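You operate a simulated robot arm through the tools that you are given. There is no shell and no other tool. Be economical: measure what you need, move in short steps, check, and stop when the job is done.

You are at the controls of a simulated two-armed robot. One attempt, no reset.

JOB
Fetch the clip order card and set it on the left end of the steel bench. Pick up the yellow net roll from the second shelf from the bottom of the blue rack with one hand, pass it to the other hand and put it on the left end of the bagging bench. Open the bucket one gate. The order is free. Set down upright: clip order card, yellow net roll.

The check looks at the end state, three seconds after you hand in, the way a careful person would. Anything else that was tipped, shoved, dropped, spilled or broken makes it a failure.

ROBOT AND FRAMES
Two 7-joint arms with two-finger parallel grippers on one trunk, on a base that drives. Base frame: it is fixed to the floor where the robot stands at the start and does not move with it; the origin is under the middle of the robot, x ahead of it, y to its left, z up; the surface under the hand at the start is at about z = 80. Lengths are in cm, angles in degrees, forces in N, time in s.
The left shoulder is at the start at [2, 17, 115.3], the right one opposite. With the tool pointing down near the work surface each hand reaches from about 16 to 66 cm from the robot's upright axis, wherever it stands, measured 20 degrees to its own side. Places, roughly: bucket one gate [670, 150, 110]; left end of the bagging bench (23x33 cm) [226, 260, 86]; left end of the steel bench [140, 70, 80]; yellow net roll (10x10x16 cm) [-160, -50, 70]. Payload 3.8 kg a hand.
The tool frame of a hand sits at the grasp point between the pads (the TCP): z along the fingers, y along the line on which they close. The tips reach 3 cm beyond it. Largest opening 11 cm; finger width 2, thickness 1; the body of the gripper, 4.8 by 11.2 cm, starts 5.5 cm behind the TCP.
Orientation is that of the tool frame in the base frame, as [roll, pitch, yaw] about the fixed x, y, z axes, in that order (R = Rz(yaw) Ry(pitch) Rx(roll)). With the fingers straight down and closing along the base's y, the tool's x points along the base's -x, its y along +y and its z along -z.

CONTROLS
- The arms move only by the tool arm_command. It takes "left_plan", "right_plan" or both (then of equal length, played together; a hand with none holds still); each is one flat list of numbers, 7 for each row, row after row: the shift along the tool's x, y, z in units of 40 mm (1.0 is 40 mm), then the turn, a rotation vector about the tool's x, y, z in units of 6 degrees (1.0 is 6 degrees), then the finger opening in cm, from 0 to 11. In form: [x, y, z, wx, wy, wz, fingers, x, y, z, wx, wy, wz, fingers, ...]. A call has 1 to 10 rows; each row shifts and turns the commanded pose from where the row before left it, along the tool's axes as they then stand. A call with a number of a shift or a turn outside -1 to 1 is refused whole. Each row takes 0.2 s and may step no farther than 5 cm and 8.6 degrees from the row before; otherwise, or with a gripper value out of range, the whole call is refused. Where a pose cannot be reached the arm comes as near as it can. A force on the tool above 40 N (or 10 N above the force at the start of the call, whichever is more), or a blocked arm, ends the call early, and 0.2 s more pass. Each finger travels about 7.2 cm/s and halts on what it meets, pressing with about 22 N; the grip force reading is that of the motor and also rises with nothing between the fingers. The clock runs only during rows and for 0.2 s after the last one: add rows that do not move to give the fingers time. The reply holds the time, the measured pose of the TCP, the force on the tool along the base axes, the opening and the grip force, in the units named above and with some noise, with the torque about the TCP (base axes, N m) and any sound that the robot's microphone picked up, and new pictures: "pictures" is both (left out), scene, wrist or none (wrist: the cameras of the hands that moved).
- Cameras (640 x 400 px; columns grow to the right, rows downward): "scene" is now at [11.35, -2.85, 132.12]; the picture's right is [-0.25, -0.97, 0.00], its down [-0.42, 0.11, -0.90] and it looks along [0.87, -0.22, -0.43] (base axes); focal length 290 px, centre (320, 200). "left" rides on the left gripper at [7.2, -1.7, -10.3] in its tool frame; the picture's right is [0.23, 0.97, 0.00], its down [-0.76, 0.18, -0.62] and it looks along [-0.61, 0.14, 0.78] (tool axes); focal length 222 px, centre (320, 200). "right" rides on the right gripper at [7.2, 1.7, -10.3] in its tool frame; the picture's right is [-0.23, 0.97, 0.00], its down [-0.76, -0.18, -0.62] and it looks along [-0.61, -0.14, 0.78] (tool axes); focal length 222 px, centre (320, 200). There is no depth. A picture from a camera that has moved, and an enlarged one, comes with that camera's place and axes in the base frame and with its lens. The place of the scene camera against the robot may be out by one fixed shift of up to 1.2 cm in any direction.
- slide_trunk(by): slides the trunk up (or, below 0, down) by that many cm; the arms and the scene camera ride with it, the base frame stays. It gives what a move gives, with no picture.
- base_move(legs): drives the robot by 1 to 6 legs, each [ahead, turn to the left] in cm and degrees, along the robot's own axes; the way and the turn of a leg run together, so that a leg with both is an arc; at most 150 cm and 180 degrees a leg. The arms and the cameras ride along, it lands a little off, and it stops where it bumps. It gives what a move gives, and a new picture of the scene camera.
- pan_tilt(pan, tilt): turns the head with the scene camera to pan (to the left, within 80 degrees either way) and tilt (down, from -29 to 69), counted from straight ahead of the robot. It gives what a move gives, and a new picture of the scene camera.
- zoom(camera, box): a new picture of the part [left, top, right, bottom] of that camera's present view, enlarged. The clock stands still meanwhile.
- close_job(): hands the job in; it is judged then, once.

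Go step by step. Nothing tells you exact positions but the pictures and the camera data: compare them with the known pose of the tool, close in by small moves and look again before you grip or let go. The budget is 165 turns and 260 pictures, counting those below and the enlarged ones. Unless the task says otherwise, let go and move clear before handing in.

The tools are called after "Request:" by a JSON object that holds its "fn" and its "kwargs". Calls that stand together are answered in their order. arm_command: Moves the arms, as the interface text tells. Its arguments: {"type":"object","properties":{"left_plan":{"type":"array"},"right_plan":{"type":"array"},"pictures":{"type":"string","enum":["both","scene","wrist","none"]}},"required":[]} The other tools are called the same way: slide_trunk (by) slides the trunk up or down; base_move (legs) drives the base; pan_tilt (pan, tilt) turns the head that bears the scene camera; zoom (camera, box) takes an enlarged picture of a part of a camera's view; close_job () hands the job in.

At the start:

```text
time_s: 0.0
left_ee_pos: [41.58, 6.75, 113.08]
left_ee_rot: [-180.0, -0.1, -180.0]
left_ft_force: [-0.6, 0.3, 0.2]
left_wrist_torque: [0.0, 0.04, -0.03]
left_width: 11.01
left_finger_force: 0.0
right_ee_pos: [49.95, -30.25, 113.1]
right_ee_rot: [-180.0, 0.0, 180.0]
right_ft_force: [-0.6, 0.2, 0.4]
right_wrist_torque: [-0.01, -0.03, 0.03]
right_width: 10.99
right_finger_force: 0.1
trunk travel left (down, up): [-25.0, 32.0]
robot x, y, heading: [-0.39, -0.31, 0.1]
head pan, tilt: [-14.3, 25.7]
```

scene: 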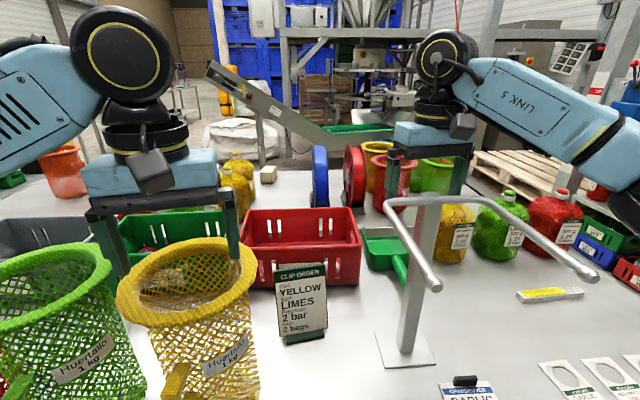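
right: 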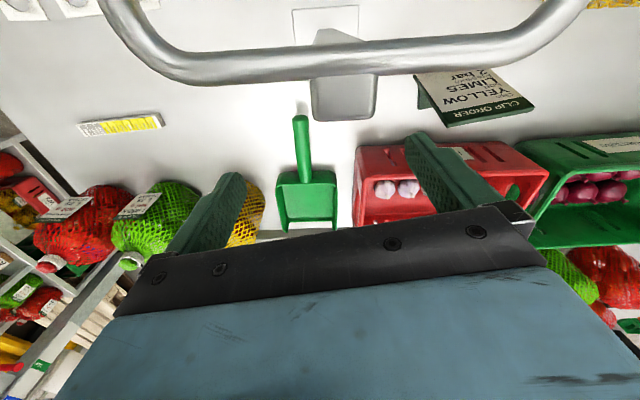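
left: 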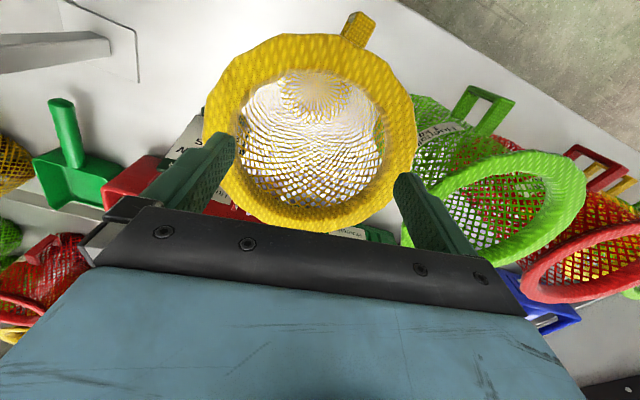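

The clip order card stands on the near bench at about [52, -9, 80], between the net funnels and the steel stand. I'll look closer at it and then survey the room.

Request:
{"fn": "zoom", "kwargs": {"camera": "scene", "box": [220, 220, 460, 370]}}

Request:
{"fn": "pan_tilt", "kwargs": {"pan": 30, "tilt": 15}}

```text
2.67 times, centred on (340, 295) of scene
camera zoom: at [11.35, -2.85, 132.12], right [-0.25, -0.97, 0.0], down [-0.42, 0.11, -0.9], along [0.87, -0.22, -0.43], focal length 772 px, centre (267, -53)
```

zoom: 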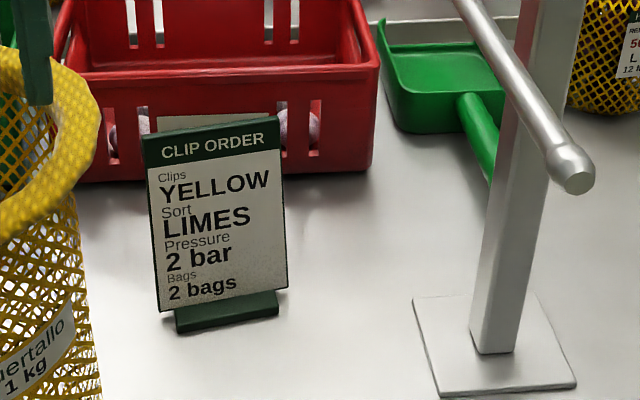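

```text
time_s: 1.1
left_ee_pos: [41.67, 6.74, 113.11]
left_ee_rot: [180.0, 0.1, -179.9]
left_ft_force: [-0.3, -0.4, -0.6]
left_wrist_torque: [-0.01, -0.02, -0.01]
left_width: 10.98
left_finger_force: 0.0
right_ee_pos: [49.94, -30.35, 113.15]
right_ee_rot: [180.0, 0.0, 179.9]
right_ft_force: [0.4, -0.3, -0.3]
right_wrist_torque: [-0.01, 0.0, -0.01]
right_width: 11.0
right_finger_force: 0.1
trunk travel left (down, up): [-25.0, 32.0]
robot x, y, heading: [0.22, 0.06, 0.1]
head pan, tilt: [30.0, 15.0]
camera scene: at [10.53, 4.08, 133.86], right [0.5, -0.87, 0.0], down [-0.22, -0.13, -0.97], along [0.84, 0.48, -0.26], focal length 290 px, centre (320, 200)
```

scene: 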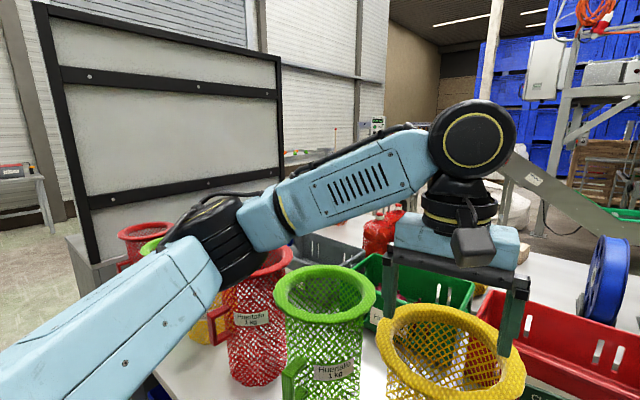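

A tall panel stands on the left; I can't yet tell the benches apart. I keep surveying.

Request:
{"fn": "pan_tilt", "kwargs": {"pan": 5, "tilt": 5}}

Request:
{"fn": "pan_tilt", "kwargs": {"pan": -45, "tilt": 10}}

Request:
{"fn": "pan_tilt", "kwargs": {"pan": 75, "tilt": 15}}

```text
time_s: 2.0
left_ee_pos: [41.72, 6.76, 113.05]
left_ee_rot: [-179.9, 0.0, -179.9]
left_ft_force: [0.3, 0.5, -0.8]
left_wrist_torque: [-0.04, 0.02, -0.02]
left_width: 10.99
left_finger_force: 0.0
right_ee_pos: [49.98, -30.27, 113.15]
right_ee_rot: [180.0, -0.1, 180.0]
right_ft_force: [-0.5, -0.2, -0.5]
right_wrist_torque: [0.0, 0.03, 0.0]
right_width: 10.99
right_finger_force: 0.0
trunk travel left (down, up): [-25.0, 32.0]
robot x, y, heading: [0.2, 0.18, -0.3]
head pan, tilt: [5.0, 5.0]
camera scene: at [11.59, 0.23, 135.48], right [0.09, -1.0, 0.0], down [-0.09, -0.01, -1.0], along [0.99, 0.09, -0.09], focal length 290 px, centre (320, 200)
```

scene: 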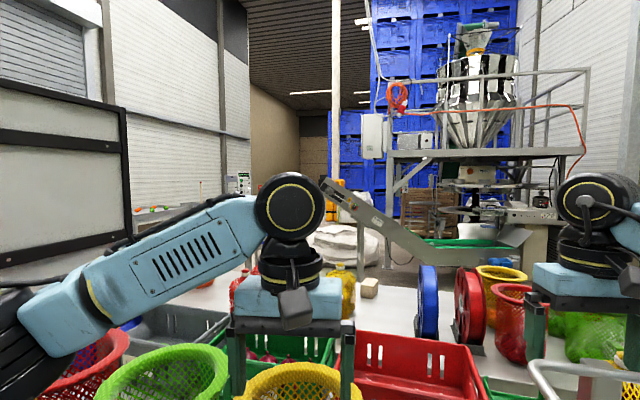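

```text
time_s: 3.2
left_ee_pos: [41.7, 6.72, 113.03]
left_ee_rot: [-180.0, 0.1, -179.9]
left_ft_force: [-0.1, -0.4, -0.3]
left_wrist_torque: [-0.01, 0.02, 0.0]
left_width: 10.98
left_finger_force: 0.0
right_ee_pos: [49.9, -30.26, 113.11]
right_ee_rot: [-180.0, 0.0, 180.0]
right_ft_force: [1.4, -0.3, -1.0]
right_wrist_torque: [0.02, 0.01, 0.02]
right_width: 11.01
right_finger_force: 0.0
trunk travel left (down, up): [-25.0, 32.0]
robot x, y, heading: [0.29, 0.03, -0.1]
head pan, tilt: [-45.0, 10.0]
camera scene: at [9.02, -7.15, 134.67], right [-0.71, -0.71, 0.0], down [-0.12, 0.12, -0.98], along [0.7, -0.7, -0.17], focal length 290 px, centre (320, 200)
```

scene: 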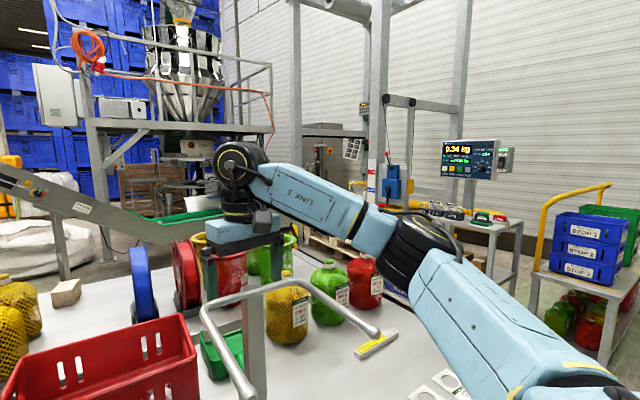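

```text
time_s: 5.2
left_ee_pos: [41.65, 6.79, 113.06]
left_ee_rot: [-179.9, 0.1, -180.0]
left_ft_force: [0.8, -0.1, 0.0]
left_wrist_torque: [-0.02, -0.01, 0.0]
left_width: 11.03
left_finger_force: 0.0
right_ee_pos: [49.92, -30.26, 113.13]
right_ee_rot: [180.0, 0.0, 180.0]
right_ft_force: [0.1, 0.3, -1.0]
right_wrist_torque: [-0.01, 0.01, 0.0]
right_width: 10.98
right_finger_force: 0.1
trunk travel left (down, up): [-25.0, 32.0]
robot x, y, heading: [0.16, 0.23, 0.0]
head pan, tilt: [75.0, 15.0]
camera scene: at [4.86, 8.44, 133.86], right [0.97, -0.26, 0.0], down [-0.07, -0.25, -0.97], along [0.25, 0.93, -0.26], focal length 290 px, centre (320, 200)
```

scene: 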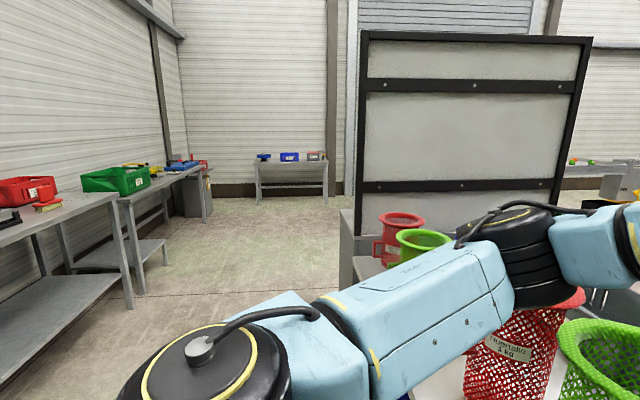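

The card seems to stand with its top edge near [57, -10, 94.5] and its bottom near [54, -9, 80]. I check its shape with the right wrist camera.

Request:
{"fn": "zoom", "kwargs": {"camera": "right", "box": [380, 30, 580, 155]}}

Request:
{"fn": "pan_tilt", "kwargs": {"pan": -14, "tilt": 35}}

```text
3.20 times, centred on (480, 92) of right
camera zoom: at [42.57, -28.46, 123.51], right [0.23, 0.97, 0.0], down [0.76, -0.18, 0.62], along [0.61, -0.14, -0.78], focal length 711 px, centre (-192, 544)
```

zoom: 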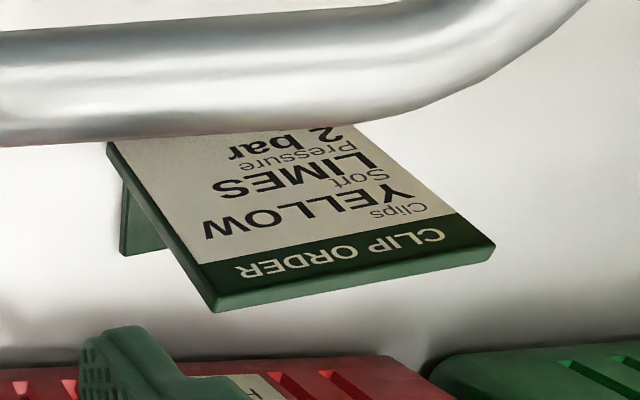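

```text
time_s: 6.8
left_ee_pos: [41.55, 6.7, 113.09]
left_ee_rot: [180.0, 0.0, -179.9]
left_ft_force: [0.2, -0.1, -0.2]
left_wrist_torque: [-0.01, 0.01, 0.0]
left_width: 11.01
left_finger_force: 0.1
right_ee_pos: [50.03, -30.26, 113.08]
right_ee_rot: [179.9, -0.1, -180.0]
right_ft_force: [-1.0, 0.1, 0.8]
right_wrist_torque: [0.0, 0.0, 0.02]
right_width: 10.99
right_finger_force: 0.0
trunk travel left (down, up): [-25.0, 32.0]
robot x, y, heading: [0.11, 0.67, -0.0]
head pan, tilt: [-14.0, 35.0]
camera scene: at [10.99, -2.7, 130.66], right [-0.24, -0.97, 0.0], down [-0.56, 0.14, -0.82], along [0.8, -0.2, -0.57], focal length 290 px, centre (320, 200)
```

scene: 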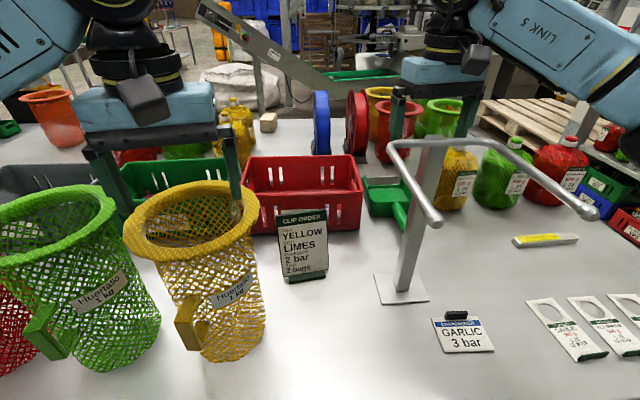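

The card is a leaning plate (about 20° back) in a green foot; the stand's horns reach z≈110 and the yellow basket rim about z≈107. I raise the trunk so the forearm stays above these, then bring the right hand over and turn it.

Request:
{"fn": "slide_trunk", "kwargs": {"by": 26}}

Request:
{"fn": "arm_command", "kwargs": {"right_plan": [-0.2, 0.5, 0, 0, 0, -1, 4, -0.2, 0.5, 0, 0, 0, -1, 4, -0.2, 0.5, 0, 0, 0, -1, 4, -0.2, 0.5, 0, 0, 0, -1, 4, 0, 0, 0, 0, 0, -1, 4, 0, 0, 0, 0, 0, -1, 4, 0, 0, 0, 0, 0, -1, 4, 0, 0, 0, 0, 0, -1, 4, 0, 0, 0, 0, 0, -1, 4]}}

```text
time_s: 9.5
left_ee_pos: [41.57, 6.78, 139.18]
left_ee_rot: [179.9, -0.1, -179.8]
left_ft_force: [0.2, -0.2, -0.3]
left_wrist_torque: [-0.01, -0.02, 0.01]
left_width: 11.01
left_finger_force: 0.1
right_ee_pos: [49.95, -30.3, 139.07]
right_ee_rot: [-180.0, -0.1, -180.0]
right_ft_force: [-0.2, -0.2, 0.5]
right_wrist_torque: [0.01, 0.04, 0.03]
right_width: 10.99
right_finger_force: 0.0
trunk travel left (down, up): [-51.0, 6.0]
robot x, y, heading: [0.02, 0.05, -0.0]
head pan, tilt: [-14.0, 35.0]
```

```text
time_s: 11.5
left_ee_pos: [41.51, 6.79, 139.03]
left_ee_rot: [180.0, 0.0, -179.9]
left_ft_force: [-0.3, -0.1, 0.5]
left_wrist_torque: [0.01, 0.0, -0.01]
left_width: 11.01
left_finger_force: 0.0
right_ee_pos: [46.06, -19.58, 138.18]
right_ee_rot: [-179.9, 0.1, -129.3]
right_ft_force: [-0.5, 0.7, -0.5]
right_wrist_torque: [-0.03, 0.0, 0.01]
right_width: 4.02
right_finger_force: 0.0
right hand out of reach, approached as far as the arm can: row 7, 8, 9
trunk travel left (down, up): [-51.0, 6.0]
robot x, y, heading: [0.33, -0.09, -0.0]
head pan, tilt: [-14.0, 35.0]
camera scene: at [10.95, -2.63, 156.66], right [-0.24, -0.97, 0.0], down [-0.56, 0.14, -0.82], along [0.8, -0.2, -0.57], focal length 290 px, centre (320, 200)
camera right: at [39.98, -23.98, 148.64], right [-0.61, 0.79, 0.0], down [0.62, 0.48, 0.62], along [0.5, 0.38, -0.78], focal length 222 px, centre (320, 200)
```

scene: 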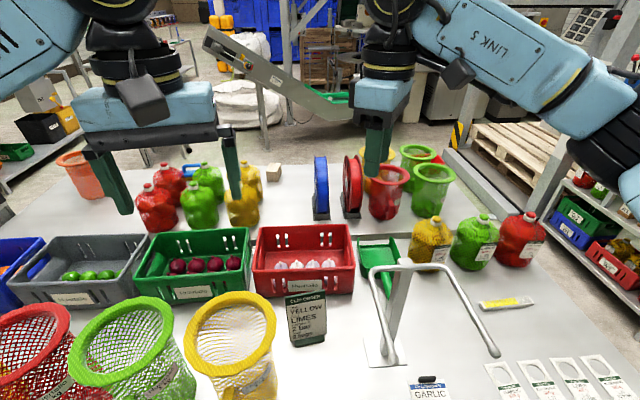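
right: 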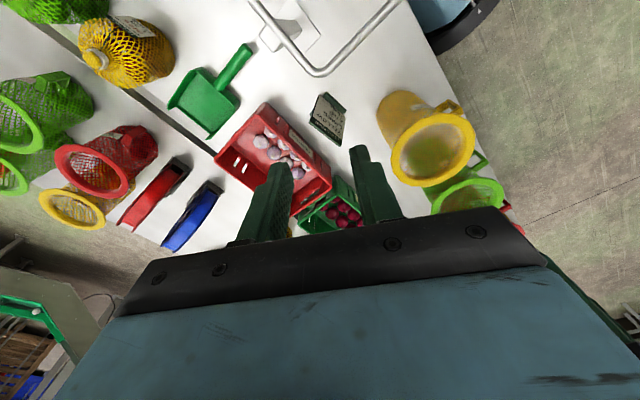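

The wrist stops at about 50° that way, so I turn the right hand the other way round.

Request:
{"fn": "arm_command", "kwargs": {"right_plan": [0, 0, 0, 0, 0, 1, 4, 0, 0, 0, 0, 0, 1, 4, 0, 0, 0, 0, 0, 1, 4, 0, 0, 0, 0, 0, 1, 4, 0, 0, 0, 0, 0, 1, 4, 0, 0, 0, 0, 0, 1, 4, 0, 0, 0, 0, 0, 1, 4, 0, 0, 0, 0, 0, 1, 4, 0, 0, 0, 0, 0, 1, 4], "pictures": "none"}}

Request:
{"fn": "arm_command", "kwargs": {"right_plan": [0, 0, 0, 0, 0, 1, 4, 0, 0, 0, 0, 0, 1, 4, 0, 0, 0, 0, 0, 1, 4, 0, 0, 0, 0, 0, 1, 4, 0, 0, 0, 0, 0, 1, 4, 0, 0, 0, 0, 0, 1, 4, 0, 0, 0, 0, 0, 1, 4, 0, 0, 0, 0, 0, 1, 4, 0, 0, 0, 0, 0, 1, 4, 0, 0, 0, 0, 0, 1, 4], "pictures": "none"}}

Request:
{"fn": "arm_command", "kwargs": {"right_plan": [0, 0, 0, 0, 0, 1, 4, 0, 0, 0, 0, 0, 1, 4, 0, 0, 0, 0, 0, 1, 4, 0, 0, 0, 0, 0, 1, 4, 0, 0, 0, 0, 0, 0.5, 4], "pictures": "scene"}}

```text
time_s: 13.5
left_ee_pos: [41.67, 6.8, 139.11]
left_ee_rot: [180.0, 0.0, -179.9]
left_ft_force: [0.3, 0.0, -0.4]
left_wrist_torque: [-0.01, 0.01, 0.0]
left_width: 10.99
left_finger_force: 0.1
right_ee_pos: [45.88, -19.65, 138.25]
right_ee_rot: [-180.0, 0.0, 176.7]
right_ft_force: [-0.4, -0.4, 0.5]
right_wrist_torque: [0.01, -0.03, -0.03]
right_width: 4.02
right_finger_force: 0.1
trunk travel left (down, up): [-51.0, 6.0]
robot x, y, heading: [0.13, -0.02, 0.1]
head pan, tilt: [-14.0, 35.0]
```

```text
time_s: 15.7
left_ee_pos: [41.74, 6.74, 139.15]
left_ee_rot: [-180.0, 0.0, -179.8]
left_ft_force: [0.4, -0.3, 0.4]
left_wrist_torque: [0.01, -0.01, 0.0]
left_width: 11.0
left_finger_force: 0.0
right_ee_pos: [46.1, -19.7, 138.14]
right_ee_rot: [-180.0, -0.1, 116.7]
right_ft_force: [-0.2, 0.1, -0.5]
right_wrist_torque: [-0.01, -0.01, -0.01]
right_width: 3.98
right_finger_force: 0.0
trunk travel left (down, up): [-51.0, 6.0]
robot x, y, heading: [-0.08, 0.06, -0.0]
head pan, tilt: [-14.0, 35.0]
```

```text
time_s: 16.9
left_ee_pos: [41.63, 6.68, 139.06]
left_ee_rot: [180.0, -0.1, -179.9]
left_ft_force: [0.1, -0.7, -0.4]
left_wrist_torque: [-0.01, 0.01, -0.03]
left_width: 11.02
left_finger_force: 0.0
right_ee_pos: [45.92, -19.67, 138.24]
right_ee_rot: [179.9, 0.0, 89.8]
right_ft_force: [1.6, -0.3, -0.1]
right_wrist_torque: [-0.05, -0.02, 0.02]
right_width: 3.98
right_finger_force: 0.1
trunk travel left (down, up): [-51.0, 6.0]
robot x, y, heading: [0.14, -0.09, -0.1]
head pan, tilt: [-14.0, 35.0]
camera scene: at [10.98, -2.71, 156.66], right [-0.24, -0.97, 0.0], down [-0.56, 0.14, -0.82], along [0.79, -0.2, -0.57], focal length 290 px, centre (320, 200)
```

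scene: 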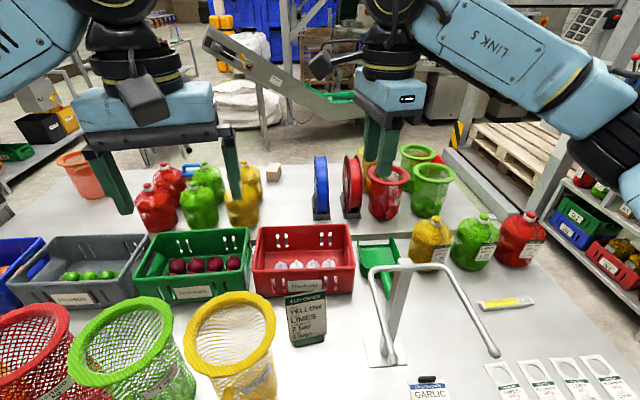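

The right hand now closes along x. I move it above the card and part of the way down.

Request:
{"fn": "arm_command", "kwargs": {"right_plan": [0.61, 0.875, 0, 0, 0, 0, 4, 0.61, 0.875, 0, 0, 0, 0, 4, 0.61, 0.875, 0, 0, 0, 0, 4, 0.61, 0.875, 0, 0, 0, 0, 4, 0, 0, 1, 0.8, 0, 0, 4, 0, 0, 1, 0.8, 0, 0, 4, 0, 0, 1, 0.8, 0, 0, 4, 0, 0, 1, 0.9, 0, 0, 4]}}

```text
time_s: 18.7
left_ee_pos: [41.85, 6.4, 139.1]
left_ee_rot: [179.8, -0.1, -179.8]
left_ft_force: [-0.6, -0.8, 0.3]
left_wrist_torque: [0.02, 0.01, 0.02]
left_width: 11.03
left_finger_force: 0.1
right_ee_pos: [56.37, -10.58, 122.66]
right_ee_rot: [-160.1, -0.2, 89.9]
right_ft_force: [0.8, 0.0, -0.2]
right_wrist_torque: [0.02, 0.03, -0.01]
right_width: 4.03
right_finger_force: 0.0
right hand out of reach, approached as far as the arm can: row 6, 7, 8
trunk travel left (down, up): [-51.0, 6.0]
robot x, y, heading: [0.32, 0.09, 0.1]
head pan, tilt: [-14.0, 35.0]
camera scene: at [11.08, -2.97, 156.64], right [-0.24, -0.97, 0.0], down [-0.56, 0.14, -0.82], along [0.79, -0.2, -0.57], focal length 290 px, centre (320, 200)
camera right: at [61.44, -3.19, 131.77], right [0.92, -0.23, -0.33], down [0.04, -0.76, 0.65], along [-0.4, -0.6, -0.69], focal length 222 px, centre (320, 200)
```

scene: 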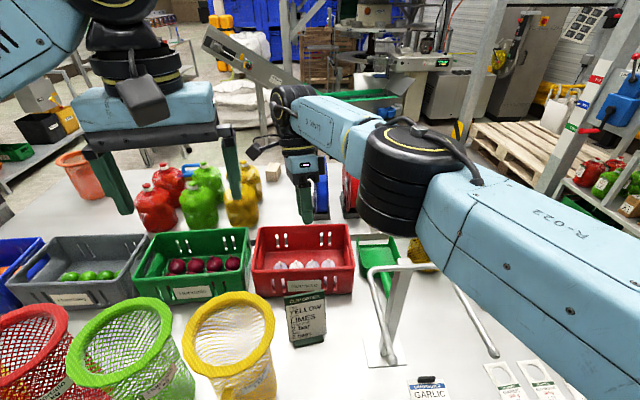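
right: 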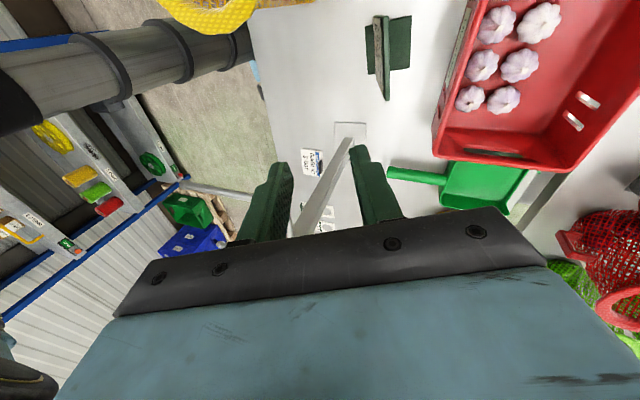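

The arm runs out of reach here. Turning the robot to the left would bring the right shoulder forward; first I look down to see the clearance between base and bench.

Request:
{"fn": "pan_tilt", "kwargs": {"pan": 0, "tilt": 69}}

Request:
{"fn": "pan_tilt", "kwargs": {"pan": 60, "tilt": 40}}

```text
time_s: 19.7
left_ee_pos: [41.71, 6.75, 139.11]
left_ee_rot: [-180.0, -0.1, -179.9]
left_ft_force: [0.0, -0.6, -1.3]
left_wrist_torque: [-0.02, 0.04, 0.0]
left_width: 10.98
left_finger_force: 0.1
right_ee_pos: [56.43, -10.33, 122.66]
right_ee_rot: [-160.3, 0.0, 89.8]
right_ft_force: [0.7, 0.1, -0.4]
right_wrist_torque: [-0.01, -0.02, -0.02]
right_width: 3.98
right_finger_force: 0.1
trunk travel left (down, up): [-51.0, 6.0]
robot x, y, heading: [-0.07, -0.11, -0.0]
head pan, tilt: [0.0, 68.8]
camera scene: at [8.05, -0.61, 152.29], right [0.0, -1.0, 0.0], down [-0.93, 0.0, -0.36], along [0.36, 0.0, -0.93], focal length 290 px, centre (320, 200)
```

scene: 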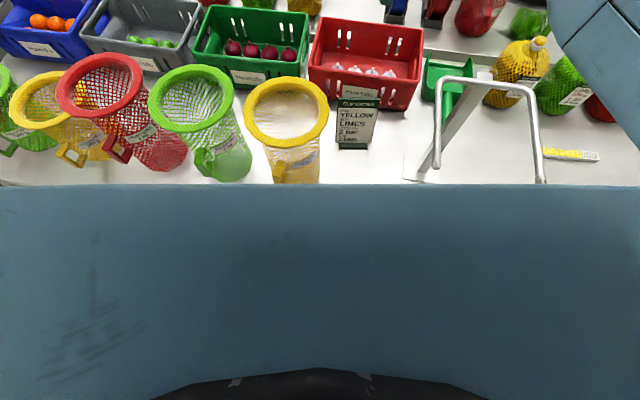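

```text
time_s: 21.0
left_ee_pos: [41.66, 6.75, 139.07]
left_ee_rot: [180.0, -0.1, -179.9]
left_ft_force: [-0.8, 0.0, -0.1]
left_wrist_torque: [-0.01, 0.03, 0.01]
left_width: 11.0
left_finger_force: 0.1
right_ee_pos: [56.36, -10.16, 122.69]
right_ee_rot: [-160.2, 0.0, 89.7]
right_ft_force: [0.0, -0.4, 0.0]
right_wrist_torque: [0.03, -0.01, -0.01]
right_width: 4.0
right_finger_force: 0.0
trunk travel left (down, up): [-51.0, 6.0]
robot x, y, heading: [0.02, 0.04, -0.4]
head pan, tilt: [60.0, 40.0]
camera scene: at [6.7, 6.78, 155.9], right [0.87, -0.5, 0.0], down [-0.32, -0.56, -0.77], along [0.38, 0.66, -0.64], focal length 290 px, centre (320, 200)
```

scene: 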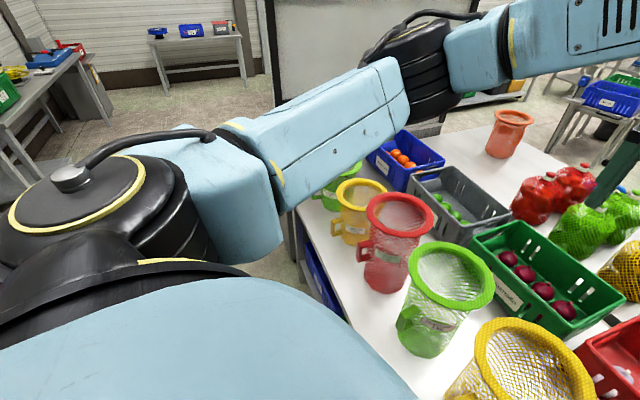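

The bench's left end is just left of the blue orange bin. I turn the robot 35° left to bring the right shoulder forward.

Request:
{"fn": "base_move", "kwargs": {"legs": [[0, 35]]}}

```text
time_s: 23.2
left_ee_pos: [29.28, 28.87, 139.04]
left_ee_rot: [180.0, -0.1, -144.9]
left_ft_force: [0.4, 0.2, 0.5]
left_wrist_torque: [0.01, 0.02, 0.02]
left_width: 11.01
left_finger_force: 0.1
right_ee_pos: [50.92, 23.37, 122.74]
right_ee_rot: [-160.2, 0.0, 124.9]
right_ft_force: [0.7, -1.0, -0.5]
right_wrist_torque: [0.03, 0.02, 0.0]
right_width: 3.99
right_finger_force: 0.1
trunk travel left (down, up): [-51.0, 6.0]
robot x, y, heading: [-1.79, 0.68, 34.6]
head pan, tilt: [60.0, 40.0]
stopped in leg 1: the robot was blocked; the commanded pose is now the measured one
camera scene: at [-0.18, 9.23, 155.9], right [1.0, 0.08, 0.0], down [0.05, -0.64, -0.77], along [-0.06, 0.76, -0.64], focal length 290 px, centre (320, 200)
```

scene: 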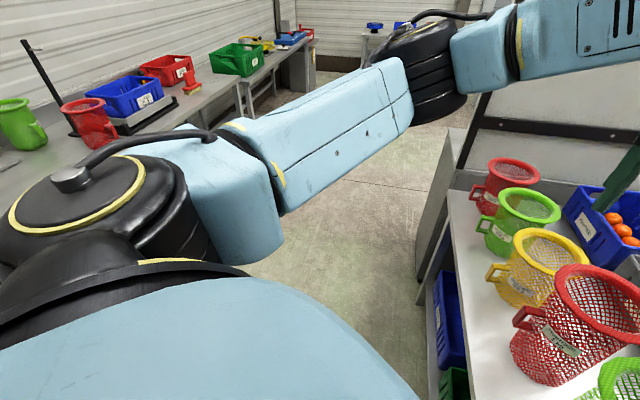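

It turned 34.6° and stopped by a light bump. Now I turn the hand back to face the card squarely and bring it over in y.

Request:
{"fn": "arm_command", "kwargs": {"right_plan": [0, 0, 0, 0, 0.3325, 0.913, 4, 0, 0, 0, 0, 0.3325, 0.913, 4, 0, 0, 0, 0, 0.3325, 0.913, 4, 0, 0, 0, 0, 0.3325, 0.913, 4, 0, 0, 0, 0, 0.3325, 0.913, 4, 0, 0, 0, 0, 0.3325, 0.913, 4, -1, 0, 0, 0, 0, 0, 4, -1, 0, 0, 0, 0, 0, 4, -1, 0, 0, 0, 0, 0, 4, -1, 0, 0, 0, 0, 0, 4], "pictures": "none"}}

Request:
{"fn": "pan_tilt", "kwargs": {"pan": -50, "tilt": 40}}

```text
time_s: 25.4
left_ee_pos: [29.17, 28.62, 139.18]
left_ee_rot: [179.9, 0.0, -144.9]
left_ft_force: [0.3, -0.7, 0.6]
left_wrist_torque: [-0.03, 0.01, -0.01]
left_width: 11.0
left_finger_force: 0.1
right_ee_pos: [50.8, 7.07, 122.59]
right_ee_rot: [-160.2, -0.1, 90.0]
right_ft_force: [0.3, -0.1, 0.2]
right_wrist_torque: [0.03, 0.04, -0.03]
right_width: 4.01
right_finger_force: 0.1
trunk travel left (down, up): [-51.0, 6.0]
robot x, y, heading: [-1.46, -0.2, 34.4]
head pan, tilt: [60.0, 40.0]
```

```text
time_s: 27.3
left_ee_pos: [29.19, 28.88, 139.08]
left_ee_rot: [-180.0, -0.2, -144.9]
left_ft_force: [-0.1, -0.3, 0.4]
left_wrist_torque: [0.0, 0.02, 0.04]
left_width: 11.0
left_finger_force: 0.0
right_ee_pos: [50.79, 7.43, 122.55]
right_ee_rot: [-160.2, 0.0, 89.9]
right_ft_force: [0.6, -0.8, 0.3]
right_wrist_torque: [-0.02, 0.01, -0.01]
right_width: 4.02
right_finger_force: 0.1
trunk travel left (down, up): [-51.0, 6.0]
robot x, y, heading: [-1.59, 0.28, 34.6]
head pan, tilt: [-50.0, 40.0]
camera scene: at [8.65, -1.44, 155.9], right [-0.26, -0.96, 0.0], down [-0.62, 0.17, -0.77], along [0.74, -0.2, -0.64], focal length 290 px, centre (320, 200)
```

scene: 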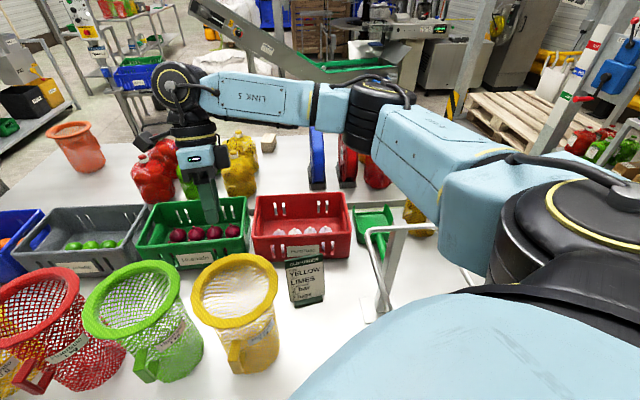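

Now I bring the hand in line above the card, still high.

Request:
{"fn": "arm_command", "kwargs": {"right_plan": [-0.86, 0.432, -0.158, 0, 0, 0, 4, -0.86, 0.432, -0.158, 0, 0, 0, 4, -0.86, 0.432, -0.158, 0, 0, 0, 4, -0.86, 0.432, -0.158, 0, 0, 0, 4, -0.86, 0.432, -0.158, 0, 0, 0, 4, 0, 0.342, 0.94, 0, 0, 0, 4, 0, 0.342, 0.94, 0, 0, 0, 4]}}

```text
time_s: 28.9
left_ee_pos: [29.21, 28.89, 139.09]
left_ee_rot: [179.9, -0.1, -144.9]
left_ft_force: [-0.7, 0.4, -0.9]
left_wrist_torque: [0.0, 0.0, 0.03]
left_width: 11.0
left_finger_force: 0.1
right_ee_pos: [60.07, -9.84, 114.37]
right_ee_rot: [-160.1, -0.2, 89.8]
right_ft_force: [0.3, -0.3, -0.7]
right_wrist_torque: [0.01, -0.01, 0.0]
right_width: 4.0
right_finger_force: 0.0
trunk travel left (down, up): [-51.0, 6.0]
robot x, y, heading: [-1.77, 0.1, 34.7]
head pan, tilt: [-50.0, 40.0]
camera scene: at [8.69, -1.46, 155.9], right [-0.27, -0.96, 0.0], down [-0.62, 0.17, -0.77], along [0.74, -0.2, -0.64], focal length 290 px, centre (320, 200)
camera right: at [65.06, -2.5, 123.75], right [0.92, -0.23, -0.33], down [0.04, -0.76, 0.64], along [-0.4, -0.6, -0.69], focal length 222 px, centre (320, 200)
```

scene: 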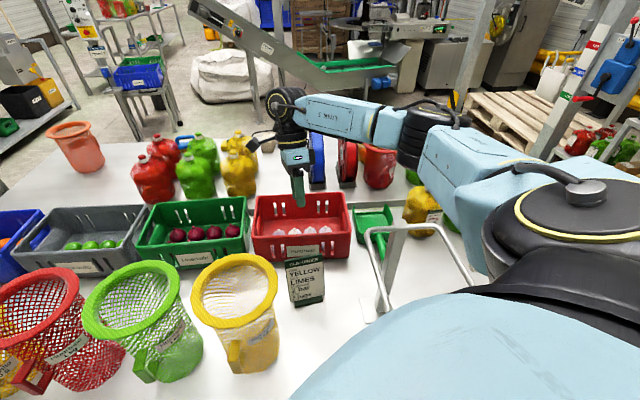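
right: 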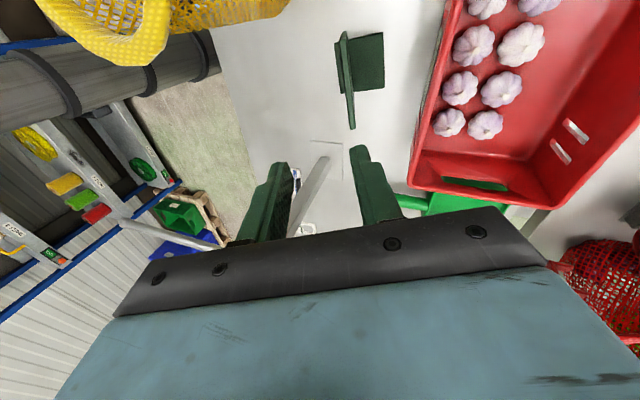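

The wrist camera now sees the plate nearly edge-on. I enlarge it to measure thickness and tilt.

Request:
{"fn": "zoom", "kwargs": {"camera": "right", "box": [280, 15, 440, 140]}}

```text
3.20 times, centred on (360, 78) of right
camera zoom: at [65.06, -2.5, 123.75], right [0.92, -0.23, -0.33], down [0.04, -0.76, 0.64], along [-0.4, -0.6, -0.69], focal length 711 px, centre (192, 592)
```

zoom: 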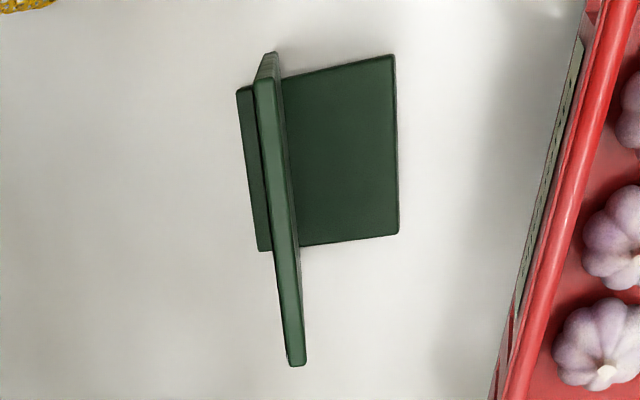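

The plate is about 0.9 cm thick, its top edge at x≈56.6, turned about 2.5°. I correct the yaw and go to a pre-grasp point 10 cm back along the plate.

Request:
{"fn": "arm_command", "kwargs": {"right_plan": [0, 0.22, 0.82, 0, 0.035, 0.1, 4, 0, 0.22, 0.82, 0, 0.035, 0.1, 4, 0, 0.22, 0.82, 0, 0.035, 0.1, 4, 0, 0.22, 0.82, 0, 0.035, 0.1, 4, 0, 0, 0, 0, 0, 0, 4]}}

```text
time_s: 30.1
left_ee_pos: [29.22, 28.81, 139.05]
left_ee_rot: [-180.0, 0.1, -144.9]
left_ft_force: [-0.7, -0.8, -0.1]
left_wrist_torque: [0.03, 0.0, -0.03]
left_width: 11.0
left_finger_force: 0.2
right_ee_pos: [58.8, -9.92, 100.9]
right_ee_rot: [-160.1, -0.2, 87.2]
right_ft_force: [-0.2, -0.5, 0.0]
right_wrist_torque: [0.01, -0.01, -0.02]
right_width: 4.0
right_finger_force: 0.0
trunk travel left (down, up): [-51.0, 6.0]
robot x, y, heading: [-1.42, 0.39, 34.5]
head pan, tilt: [-50.0, 40.0]
camera scene: at [8.62, -1.46, 155.91], right [-0.27, -0.96, 0.0], down [-0.62, 0.17, -0.77], along [0.74, -0.2, -0.64], focal length 290 px, centre (320, 200)
camera right: at [64.17, -2.7, 110.21], right [0.9, -0.27, -0.33], down [0.01, -0.76, 0.64], along [-0.43, -0.59, -0.69], focal length 222 px, centre (320, 200)
```

scene: 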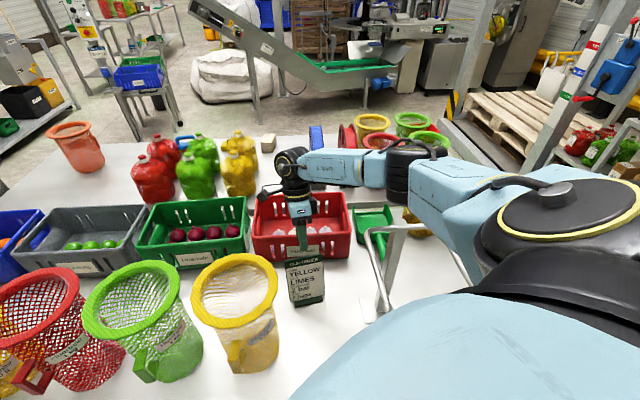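
right: 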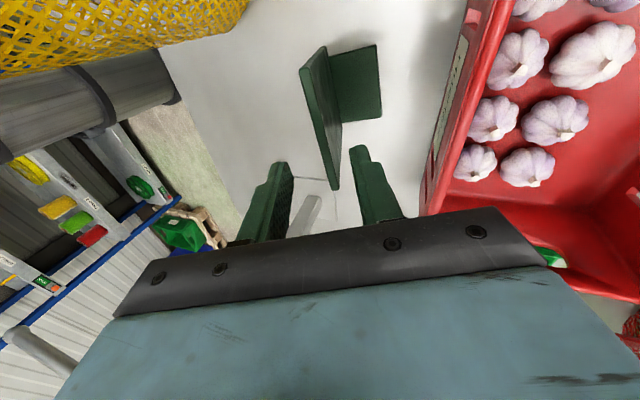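

I enlarge again to check the tilt before sliding on.

Request:
{"fn": "zoom", "kwargs": {"camera": "right", "box": [260, 20, 420, 220]}}

```text
2.00 times, centred on (340, 120) of right
camera zoom: at [64.17, -2.7, 110.21], right [0.9, -0.27, -0.33], down [0.01, -0.76, 0.64], along [-0.43, -0.59, -0.69], focal length 444 px, centre (280, 360)
```

zoom: 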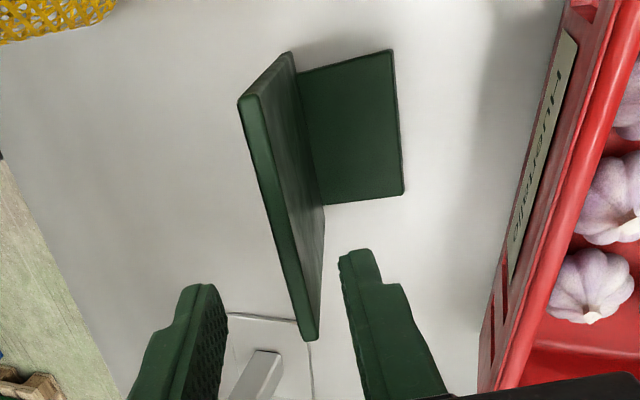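

Plate leans about 16°. I correct the tilt by 4° and slide most of the way over it.

Request:
{"fn": "arm_command", "kwargs": {"right_plan": [0.07, -0.08, 0, -0.65, 0, 0, 4, 0, 0, 0.5, 0, 0, 0, 4, 0, 0, 0.5, 0, 0, 0, 4, 0, 0, 0.5, 0, 0, 0, 4, 0, 0, 0, 0, 0, 0, 4], "pictures": "wrist"}}

```text
time_s: 31.3
left_ee_pos: [29.25, 28.79, 139.02]
left_ee_rot: [-179.9, -0.2, -144.9]
left_ft_force: [0.1, 0.2, -0.6]
left_wrist_torque: [0.02, 0.06, 0.01]
left_width: 10.99
left_finger_force: 0.0
right_ee_pos: [56.95, -9.39, 95.25]
right_ee_rot: [-164.1, -0.1, 87.3]
right_ft_force: [-0.4, 0.2, -0.2]
right_wrist_torque: [0.01, 0.03, 0.01]
right_width: 4.0
right_finger_force: 0.1
trunk travel left (down, up): [-51.0, 6.0]
robot x, y, heading: [-1.97, 0.69, 34.5]
head pan, tilt: [-50.0, 40.0]
camera right: at [61.65, -2.33, 104.86], right [0.92, -0.27, -0.27], down [-0.04, -0.76, 0.65], along [-0.38, -0.59, -0.71], focal length 222 px, centre (320, 200)
```

right: 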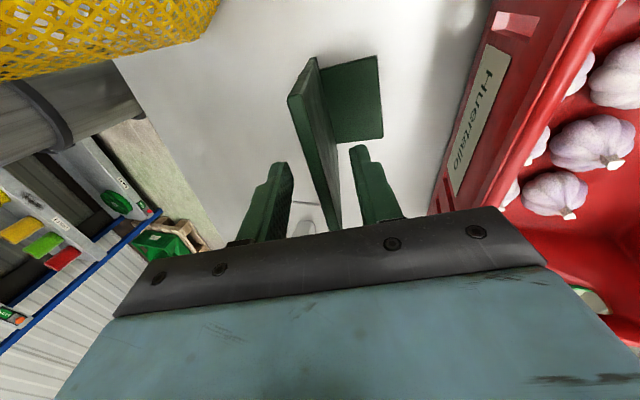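

The plate is between the fingers. I slide down the last 3.4 cm and close.

Request:
{"fn": "arm_command", "kwargs": {"right_plan": [0, 0, 0.45, 0, 0, 0, 4, 0, 0, 0.4, 0, 0, 0, 4, 0, 0, 0, 0, 0, 0, 2, 0, 0, 0, 0, 0, 0, 0, 0, 0, 0, 0, 0, 0, 0, 0, 0, 0, 0, 0, 0, 0]}}

```text
time_s: 32.7
left_ee_pos: [29.16, 28.77, 139.05]
left_ee_rot: [-180.0, -0.1, -144.9]
left_ft_force: [-0.3, 0.0, -0.5]
left_wrist_torque: [-0.02, 0.02, 0.0]
left_width: 10.98
left_finger_force: 0.0
right_ee_pos: [56.08, -9.36, 92.04]
right_ee_rot: [-164.1, -0.2, 87.3]
right_ft_force: [0.6, -0.4, 0.0]
right_wrist_torque: [-0.07, -0.1, 0.05]
right_width: 0.76
right_finger_force: 22.5
trunk travel left (down, up): [-51.0, 6.0]
robot x, y, heading: [-1.42, 0.42, 34.9]
head pan, tilt: [-50.0, 40.0]
camera scene: at [8.65, -1.44, 155.9], right [-0.27, -0.96, 0.0], down [-0.62, 0.17, -0.77], along [0.74, -0.2, -0.64], focal length 290 px, centre (320, 200)
camera right: at [60.72, -2.21, 101.65], right [0.92, -0.27, -0.27], down [-0.04, -0.76, 0.65], along [-0.38, -0.59, -0.71], focal length 222 px, centre (320, 200)
```

scene: 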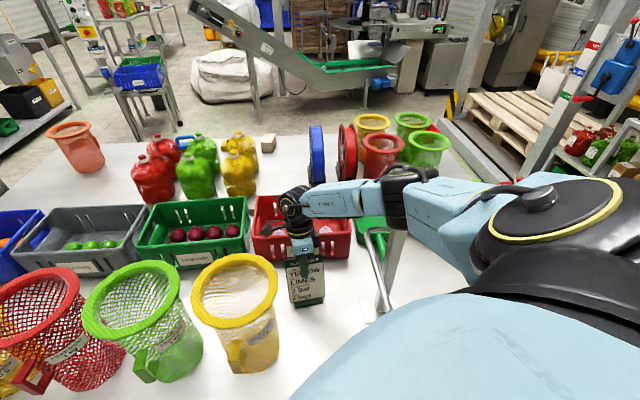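
right: 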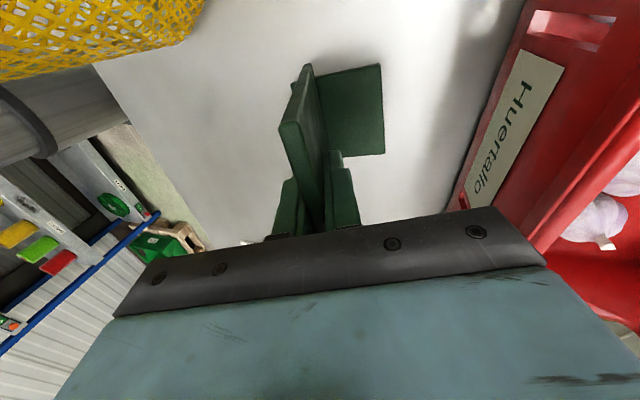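

The card is gripped (0.76 cm). I lift it straight up.

Request:
{"fn": "arm_command", "kwargs": {"right_plan": [0, -0.137, -0.48, 0, 0, 0, 0, 0, -0.274, -0.96, 0, 0, 0, 0, 0, -0.274, -0.96, 0, 0, 0, 0, 0, -0.274, -0.96, 0, 0, 0, 0, 0, -0.274, -0.96, 0, 0, 0, 0, 0, -0.274, -0.96, 0, 0, 0, 0, 0, -0.274, -0.96, 0, 0, 0, 0, 0, -0.274, -0.96, 0, 0, 0, 0]}}

```text
time_s: 34.5
left_ee_pos: [29.22, 28.74, 139.02]
left_ee_rot: [-180.0, -0.1, -145.0]
left_ft_force: [-0.3, 0.3, 0.2]
left_wrist_torque: [0.02, -0.01, -0.03]
left_width: 11.01
left_finger_force: 0.1
right_ee_pos: [55.85, -9.54, 122.11]
right_ee_rot: [-164.2, -0.1, 87.3]
right_ft_force: [-0.6, -0.5, -0.7]
right_wrist_torque: [0.0, 0.0, 0.0]
right_width: 0.78
right_finger_force: 22.5
trunk travel left (down, up): [-51.0, 6.0]
robot x, y, heading: [-1.53, 0.06, 34.5]
head pan, tilt: [-50.0, 40.0]
camera scene: at [8.62, -1.43, 155.91], right [-0.27, -0.96, 0.0], down [-0.62, 0.17, -0.77], along [0.74, -0.2, -0.64], focal length 290 px, centre (320, 200)
camera right: at [60.55, -2.27, 131.73], right [0.93, -0.27, -0.27], down [-0.04, -0.76, 0.65], along [-0.38, -0.59, -0.71], focal length 222 px, centre (320, 200)
```

scene: 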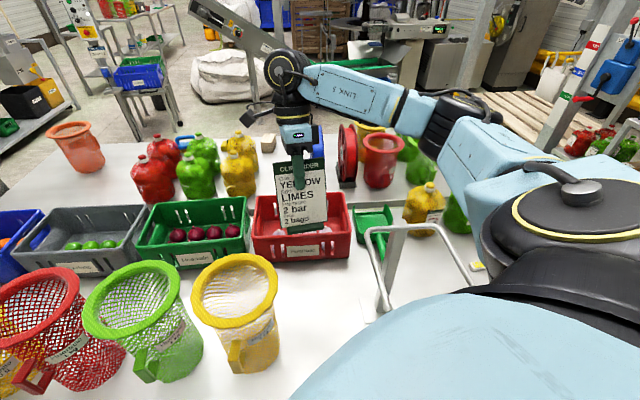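
right: 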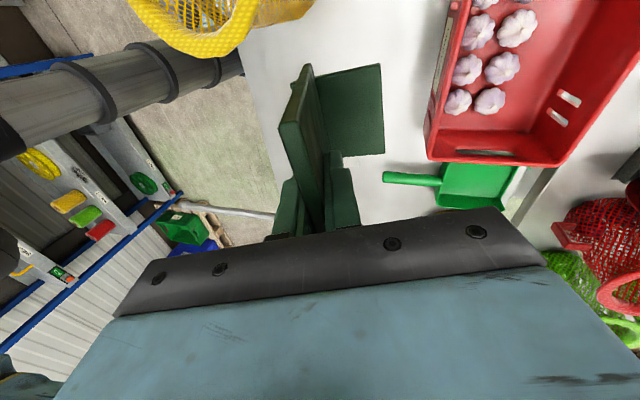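

The card hangs safely in the hand. Before backing off I raise it well above the stand's horns.

Request:
{"fn": "slide_trunk", "kwargs": {"by": 6}}

Request:
{"fn": "arm_command", "kwargs": {"right_plan": [0, -0.274, -0.96, 0, 0, 0, 0, 0, -0.274, -0.96, 0, 0, 0, 0], "pictures": "none"}}

Request:
{"fn": "base_move", "kwargs": {"legs": [[-60, 0]]}}

Request:
{"fn": "pan_tilt", "kwargs": {"pan": 30, "tilt": 15}}

```text
time_s: 35.5
left_ee_pos: [29.08, 28.8, 145.04]
left_ee_rot: [180.0, -0.1, -144.8]
left_ft_force: [-0.6, 0.3, -0.6]
left_wrist_torque: [0.01, 0.0, -0.02]
left_width: 11.01
left_finger_force: 0.1
right_ee_pos: [56.0, -9.37, 127.97]
right_ee_rot: [-164.1, -0.1, 87.3]
right_ft_force: [-0.4, 0.4, -0.9]
right_wrist_torque: [-0.02, -0.03, 0.03]
right_width: 0.75
right_finger_force: 22.0
trunk travel left (down, up): [-57.0, 0.0]
robot x, y, heading: [-1.7, 0.73, 34.7]
head pan, tilt: [-50.0, 40.0]
```

```text
time_s: 36.1
left_ee_pos: [29.13, 28.91, 145.12]
left_ee_rot: [180.0, 0.0, -144.9]
left_ft_force: [-0.2, -0.8, -0.2]
left_wrist_torque: [-0.01, -0.01, 0.0]
left_width: 11.02
left_finger_force: 0.0
right_ee_pos: [55.71, -9.39, 136.07]
right_ee_rot: [-164.1, -0.1, 87.2]
right_ft_force: [0.3, -0.3, -1.4]
right_wrist_torque: [0.0, -0.06, 0.01]
right_width: 0.79
right_finger_force: 21.7
trunk travel left (down, up): [-57.0, 0.0]
robot x, y, heading: [-1.31, 0.12, 34.3]
head pan, tilt: [-50.0, 40.0]
```

```text
time_s: 39.5
left_ee_pos: [-20.0, -5.05, 145.12]
left_ee_rot: [-179.8, -0.1, -144.6]
left_ft_force: [-0.3, -0.3, 1.1]
left_wrist_torque: [0.03, 0.01, -0.02]
left_width: 10.98
left_finger_force: 0.1
right_ee_pos: [6.91, -43.07, 136.03]
right_ee_rot: [-164.1, -0.1, 87.7]
right_ft_force: [-0.4, 0.5, -0.7]
right_wrist_torque: [0.01, 0.0, -0.01]
right_width: 0.78
right_finger_force: 21.9
trunk travel left (down, up): [-57.0, 0.0]
robot x, y, heading: [-50.57, -33.7, 35.1]
head pan, tilt: [-50.0, 40.0]
camera scene: at [-40.3, -35.45, 161.9], right [-0.26, -0.97, 0.0], down [-0.62, 0.17, -0.77], along [0.74, -0.2, -0.64], focal length 290 px, centre (320, 200)
```

scene: 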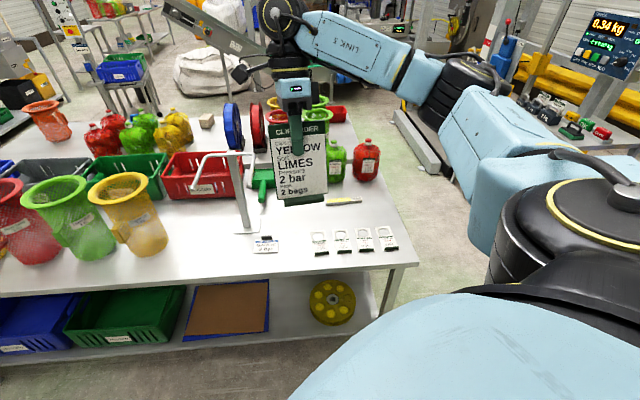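

```text
time_s: 41.0
left_ee_pos: [-20.08, -5.02, 145.21]
left_ee_rot: [-180.0, -0.1, -144.5]
left_ft_force: [-0.8, 0.2, -0.6]
left_wrist_torque: [0.0, 0.01, 0.04]
left_width: 11.01
left_finger_force: 0.0
right_ee_pos: [6.89, -43.12, 135.95]
right_ee_rot: [-164.1, -0.2, 87.7]
right_ft_force: [0.0, 0.7, -1.4]
right_wrist_torque: [-0.02, -0.02, 0.0]
right_width: 0.76
right_finger_force: 21.6
trunk travel left (down, up): [-57.0, 0.0]
robot x, y, heading: [-50.69, -34.15, 35.0]
head pan, tilt: [30.0, 15.0]
camera scene: at [-44.58, -24.8, 165.86], right [0.91, -0.42, 0.0], down [-0.11, -0.23, -0.97], along [0.41, 0.88, -0.26], focal length 290 px, centre (320, 200)
```

scene: 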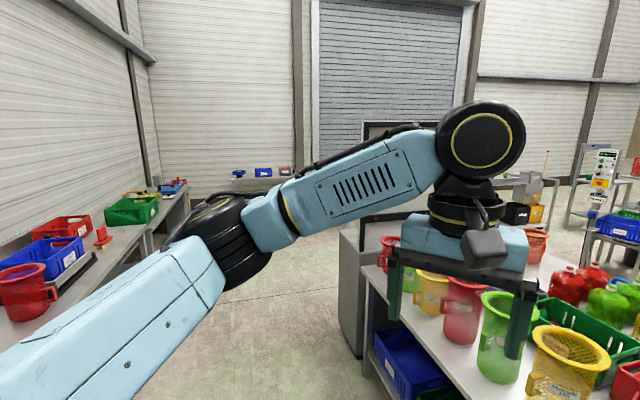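

I'm clear of the bench. I drive along the left side to see the cabinet, the bench's left end and the bagging bench.

Request:
{"fn": "base_move", "kwargs": {"legs": [[0, 55], [120, 0]]}}

Request:
{"fn": "pan_tilt", "kwargs": {"pan": -70, "tilt": 15}}

Request:
{"fn": "pan_tilt", "kwargs": {"pan": -30, "tilt": 15}}

```text
time_s: 49.5
left_ee_pos: [-57.78, 126.99, 144.96]
left_ee_rot: [179.9, -0.1, -88.9]
left_ft_force: [-0.1, 0.3, 0.0]
left_wrist_torque: [0.01, -0.05, 0.0]
left_width: 10.99
left_finger_force: 0.1
right_ee_pos: [-11.12, 127.72, 136.05]
right_ee_rot: [-164.0, -0.1, 143.3]
right_ft_force: [1.0, -0.5, -0.2]
right_wrist_torque: [-0.02, -0.01, -0.01]
right_width: 0.78
right_finger_force: 22.0
trunk travel left (down, up): [-57.0, 0.0]
robot x, y, heading: [-50.92, 85.42, 90.7]
head pan, tilt: [30.0, 15.0]
camera scene: at [-55.6, 95.0, 165.86], right [0.86, 0.51, 0.0], down [0.13, -0.22, -0.97], along [-0.49, 0.83, -0.26], focal length 290 px, centre (320, 200)
```

scene: 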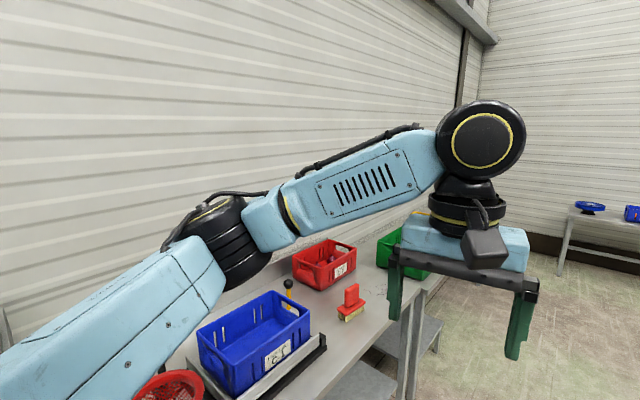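

```text
time_s: 51.3
left_ee_pos: [-57.65, 127.0, 145.11]
left_ee_rot: [180.0, -0.2, -89.0]
left_ft_force: [0.5, 0.0, -0.2]
left_wrist_torque: [-0.01, 0.01, -0.01]
left_width: 11.0
left_finger_force: 0.0
right_ee_pos: [-11.06, 127.78, 136.03]
right_ee_rot: [-164.0, -0.1, 143.2]
right_ft_force: [0.7, 0.3, -1.1]
right_wrist_torque: [-0.01, 0.04, 0.01]
right_width: 0.78
right_finger_force: 22.2
trunk travel left (down, up): [-57.0, 0.0]
robot x, y, heading: [-51.49, 85.77, 90.6]
head pan, tilt: [-70.0, 15.0]
camera scene: at [-42.1, 90.28, 165.86], right [0.35, -0.94, 0.0], down [-0.24, -0.09, -0.97], along [0.9, 0.34, -0.26], focal length 290 px, centre (320, 200)
```

scene: 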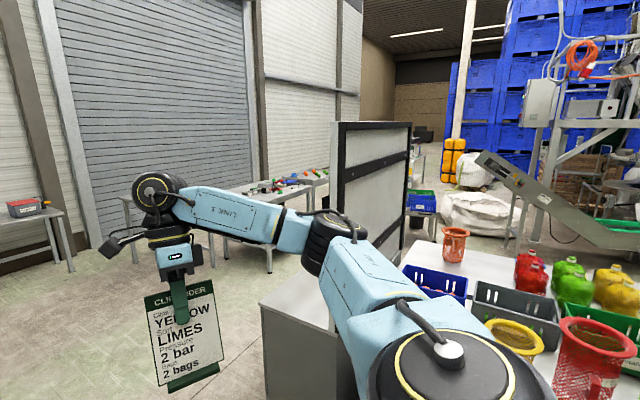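

```text
time_s: 52.4
left_ee_pos: [-57.63, 127.11, 145.07]
left_ee_rot: [-180.0, -0.1, -88.9]
left_ft_force: [-0.1, 0.2, 0.2]
left_wrist_torque: [0.0, -0.01, 0.0]
left_width: 11.01
left_finger_force: 0.1
right_ee_pos: [-11.12, 127.75, 136.03]
right_ee_rot: [-164.0, -0.1, 143.2]
right_ft_force: [0.6, -0.9, -0.4]
right_wrist_torque: [0.0, -0.03, 0.02]
right_width: 0.78
right_finger_force: 22.4
trunk travel left (down, up): [-57.0, 0.0]
robot x, y, heading: [-51.32, 85.25, 90.8]
head pan, tilt: [-30.0, 15.0]
camera scene: at [-46.25, 95.12, 165.86], right [0.87, -0.49, 0.0], down [-0.13, -0.23, -0.97], along [0.47, 0.84, -0.26], focal length 290 px, centre (320, 200)
```

scene: 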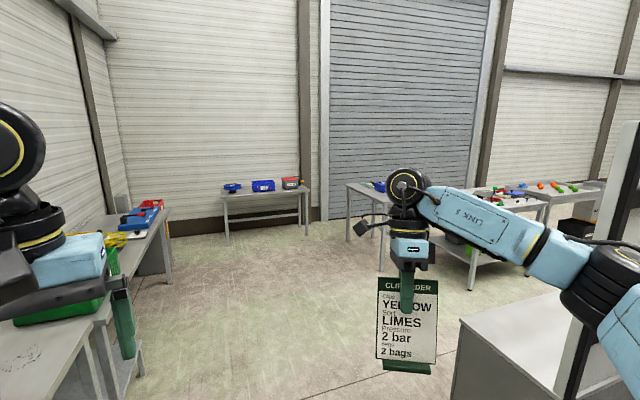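

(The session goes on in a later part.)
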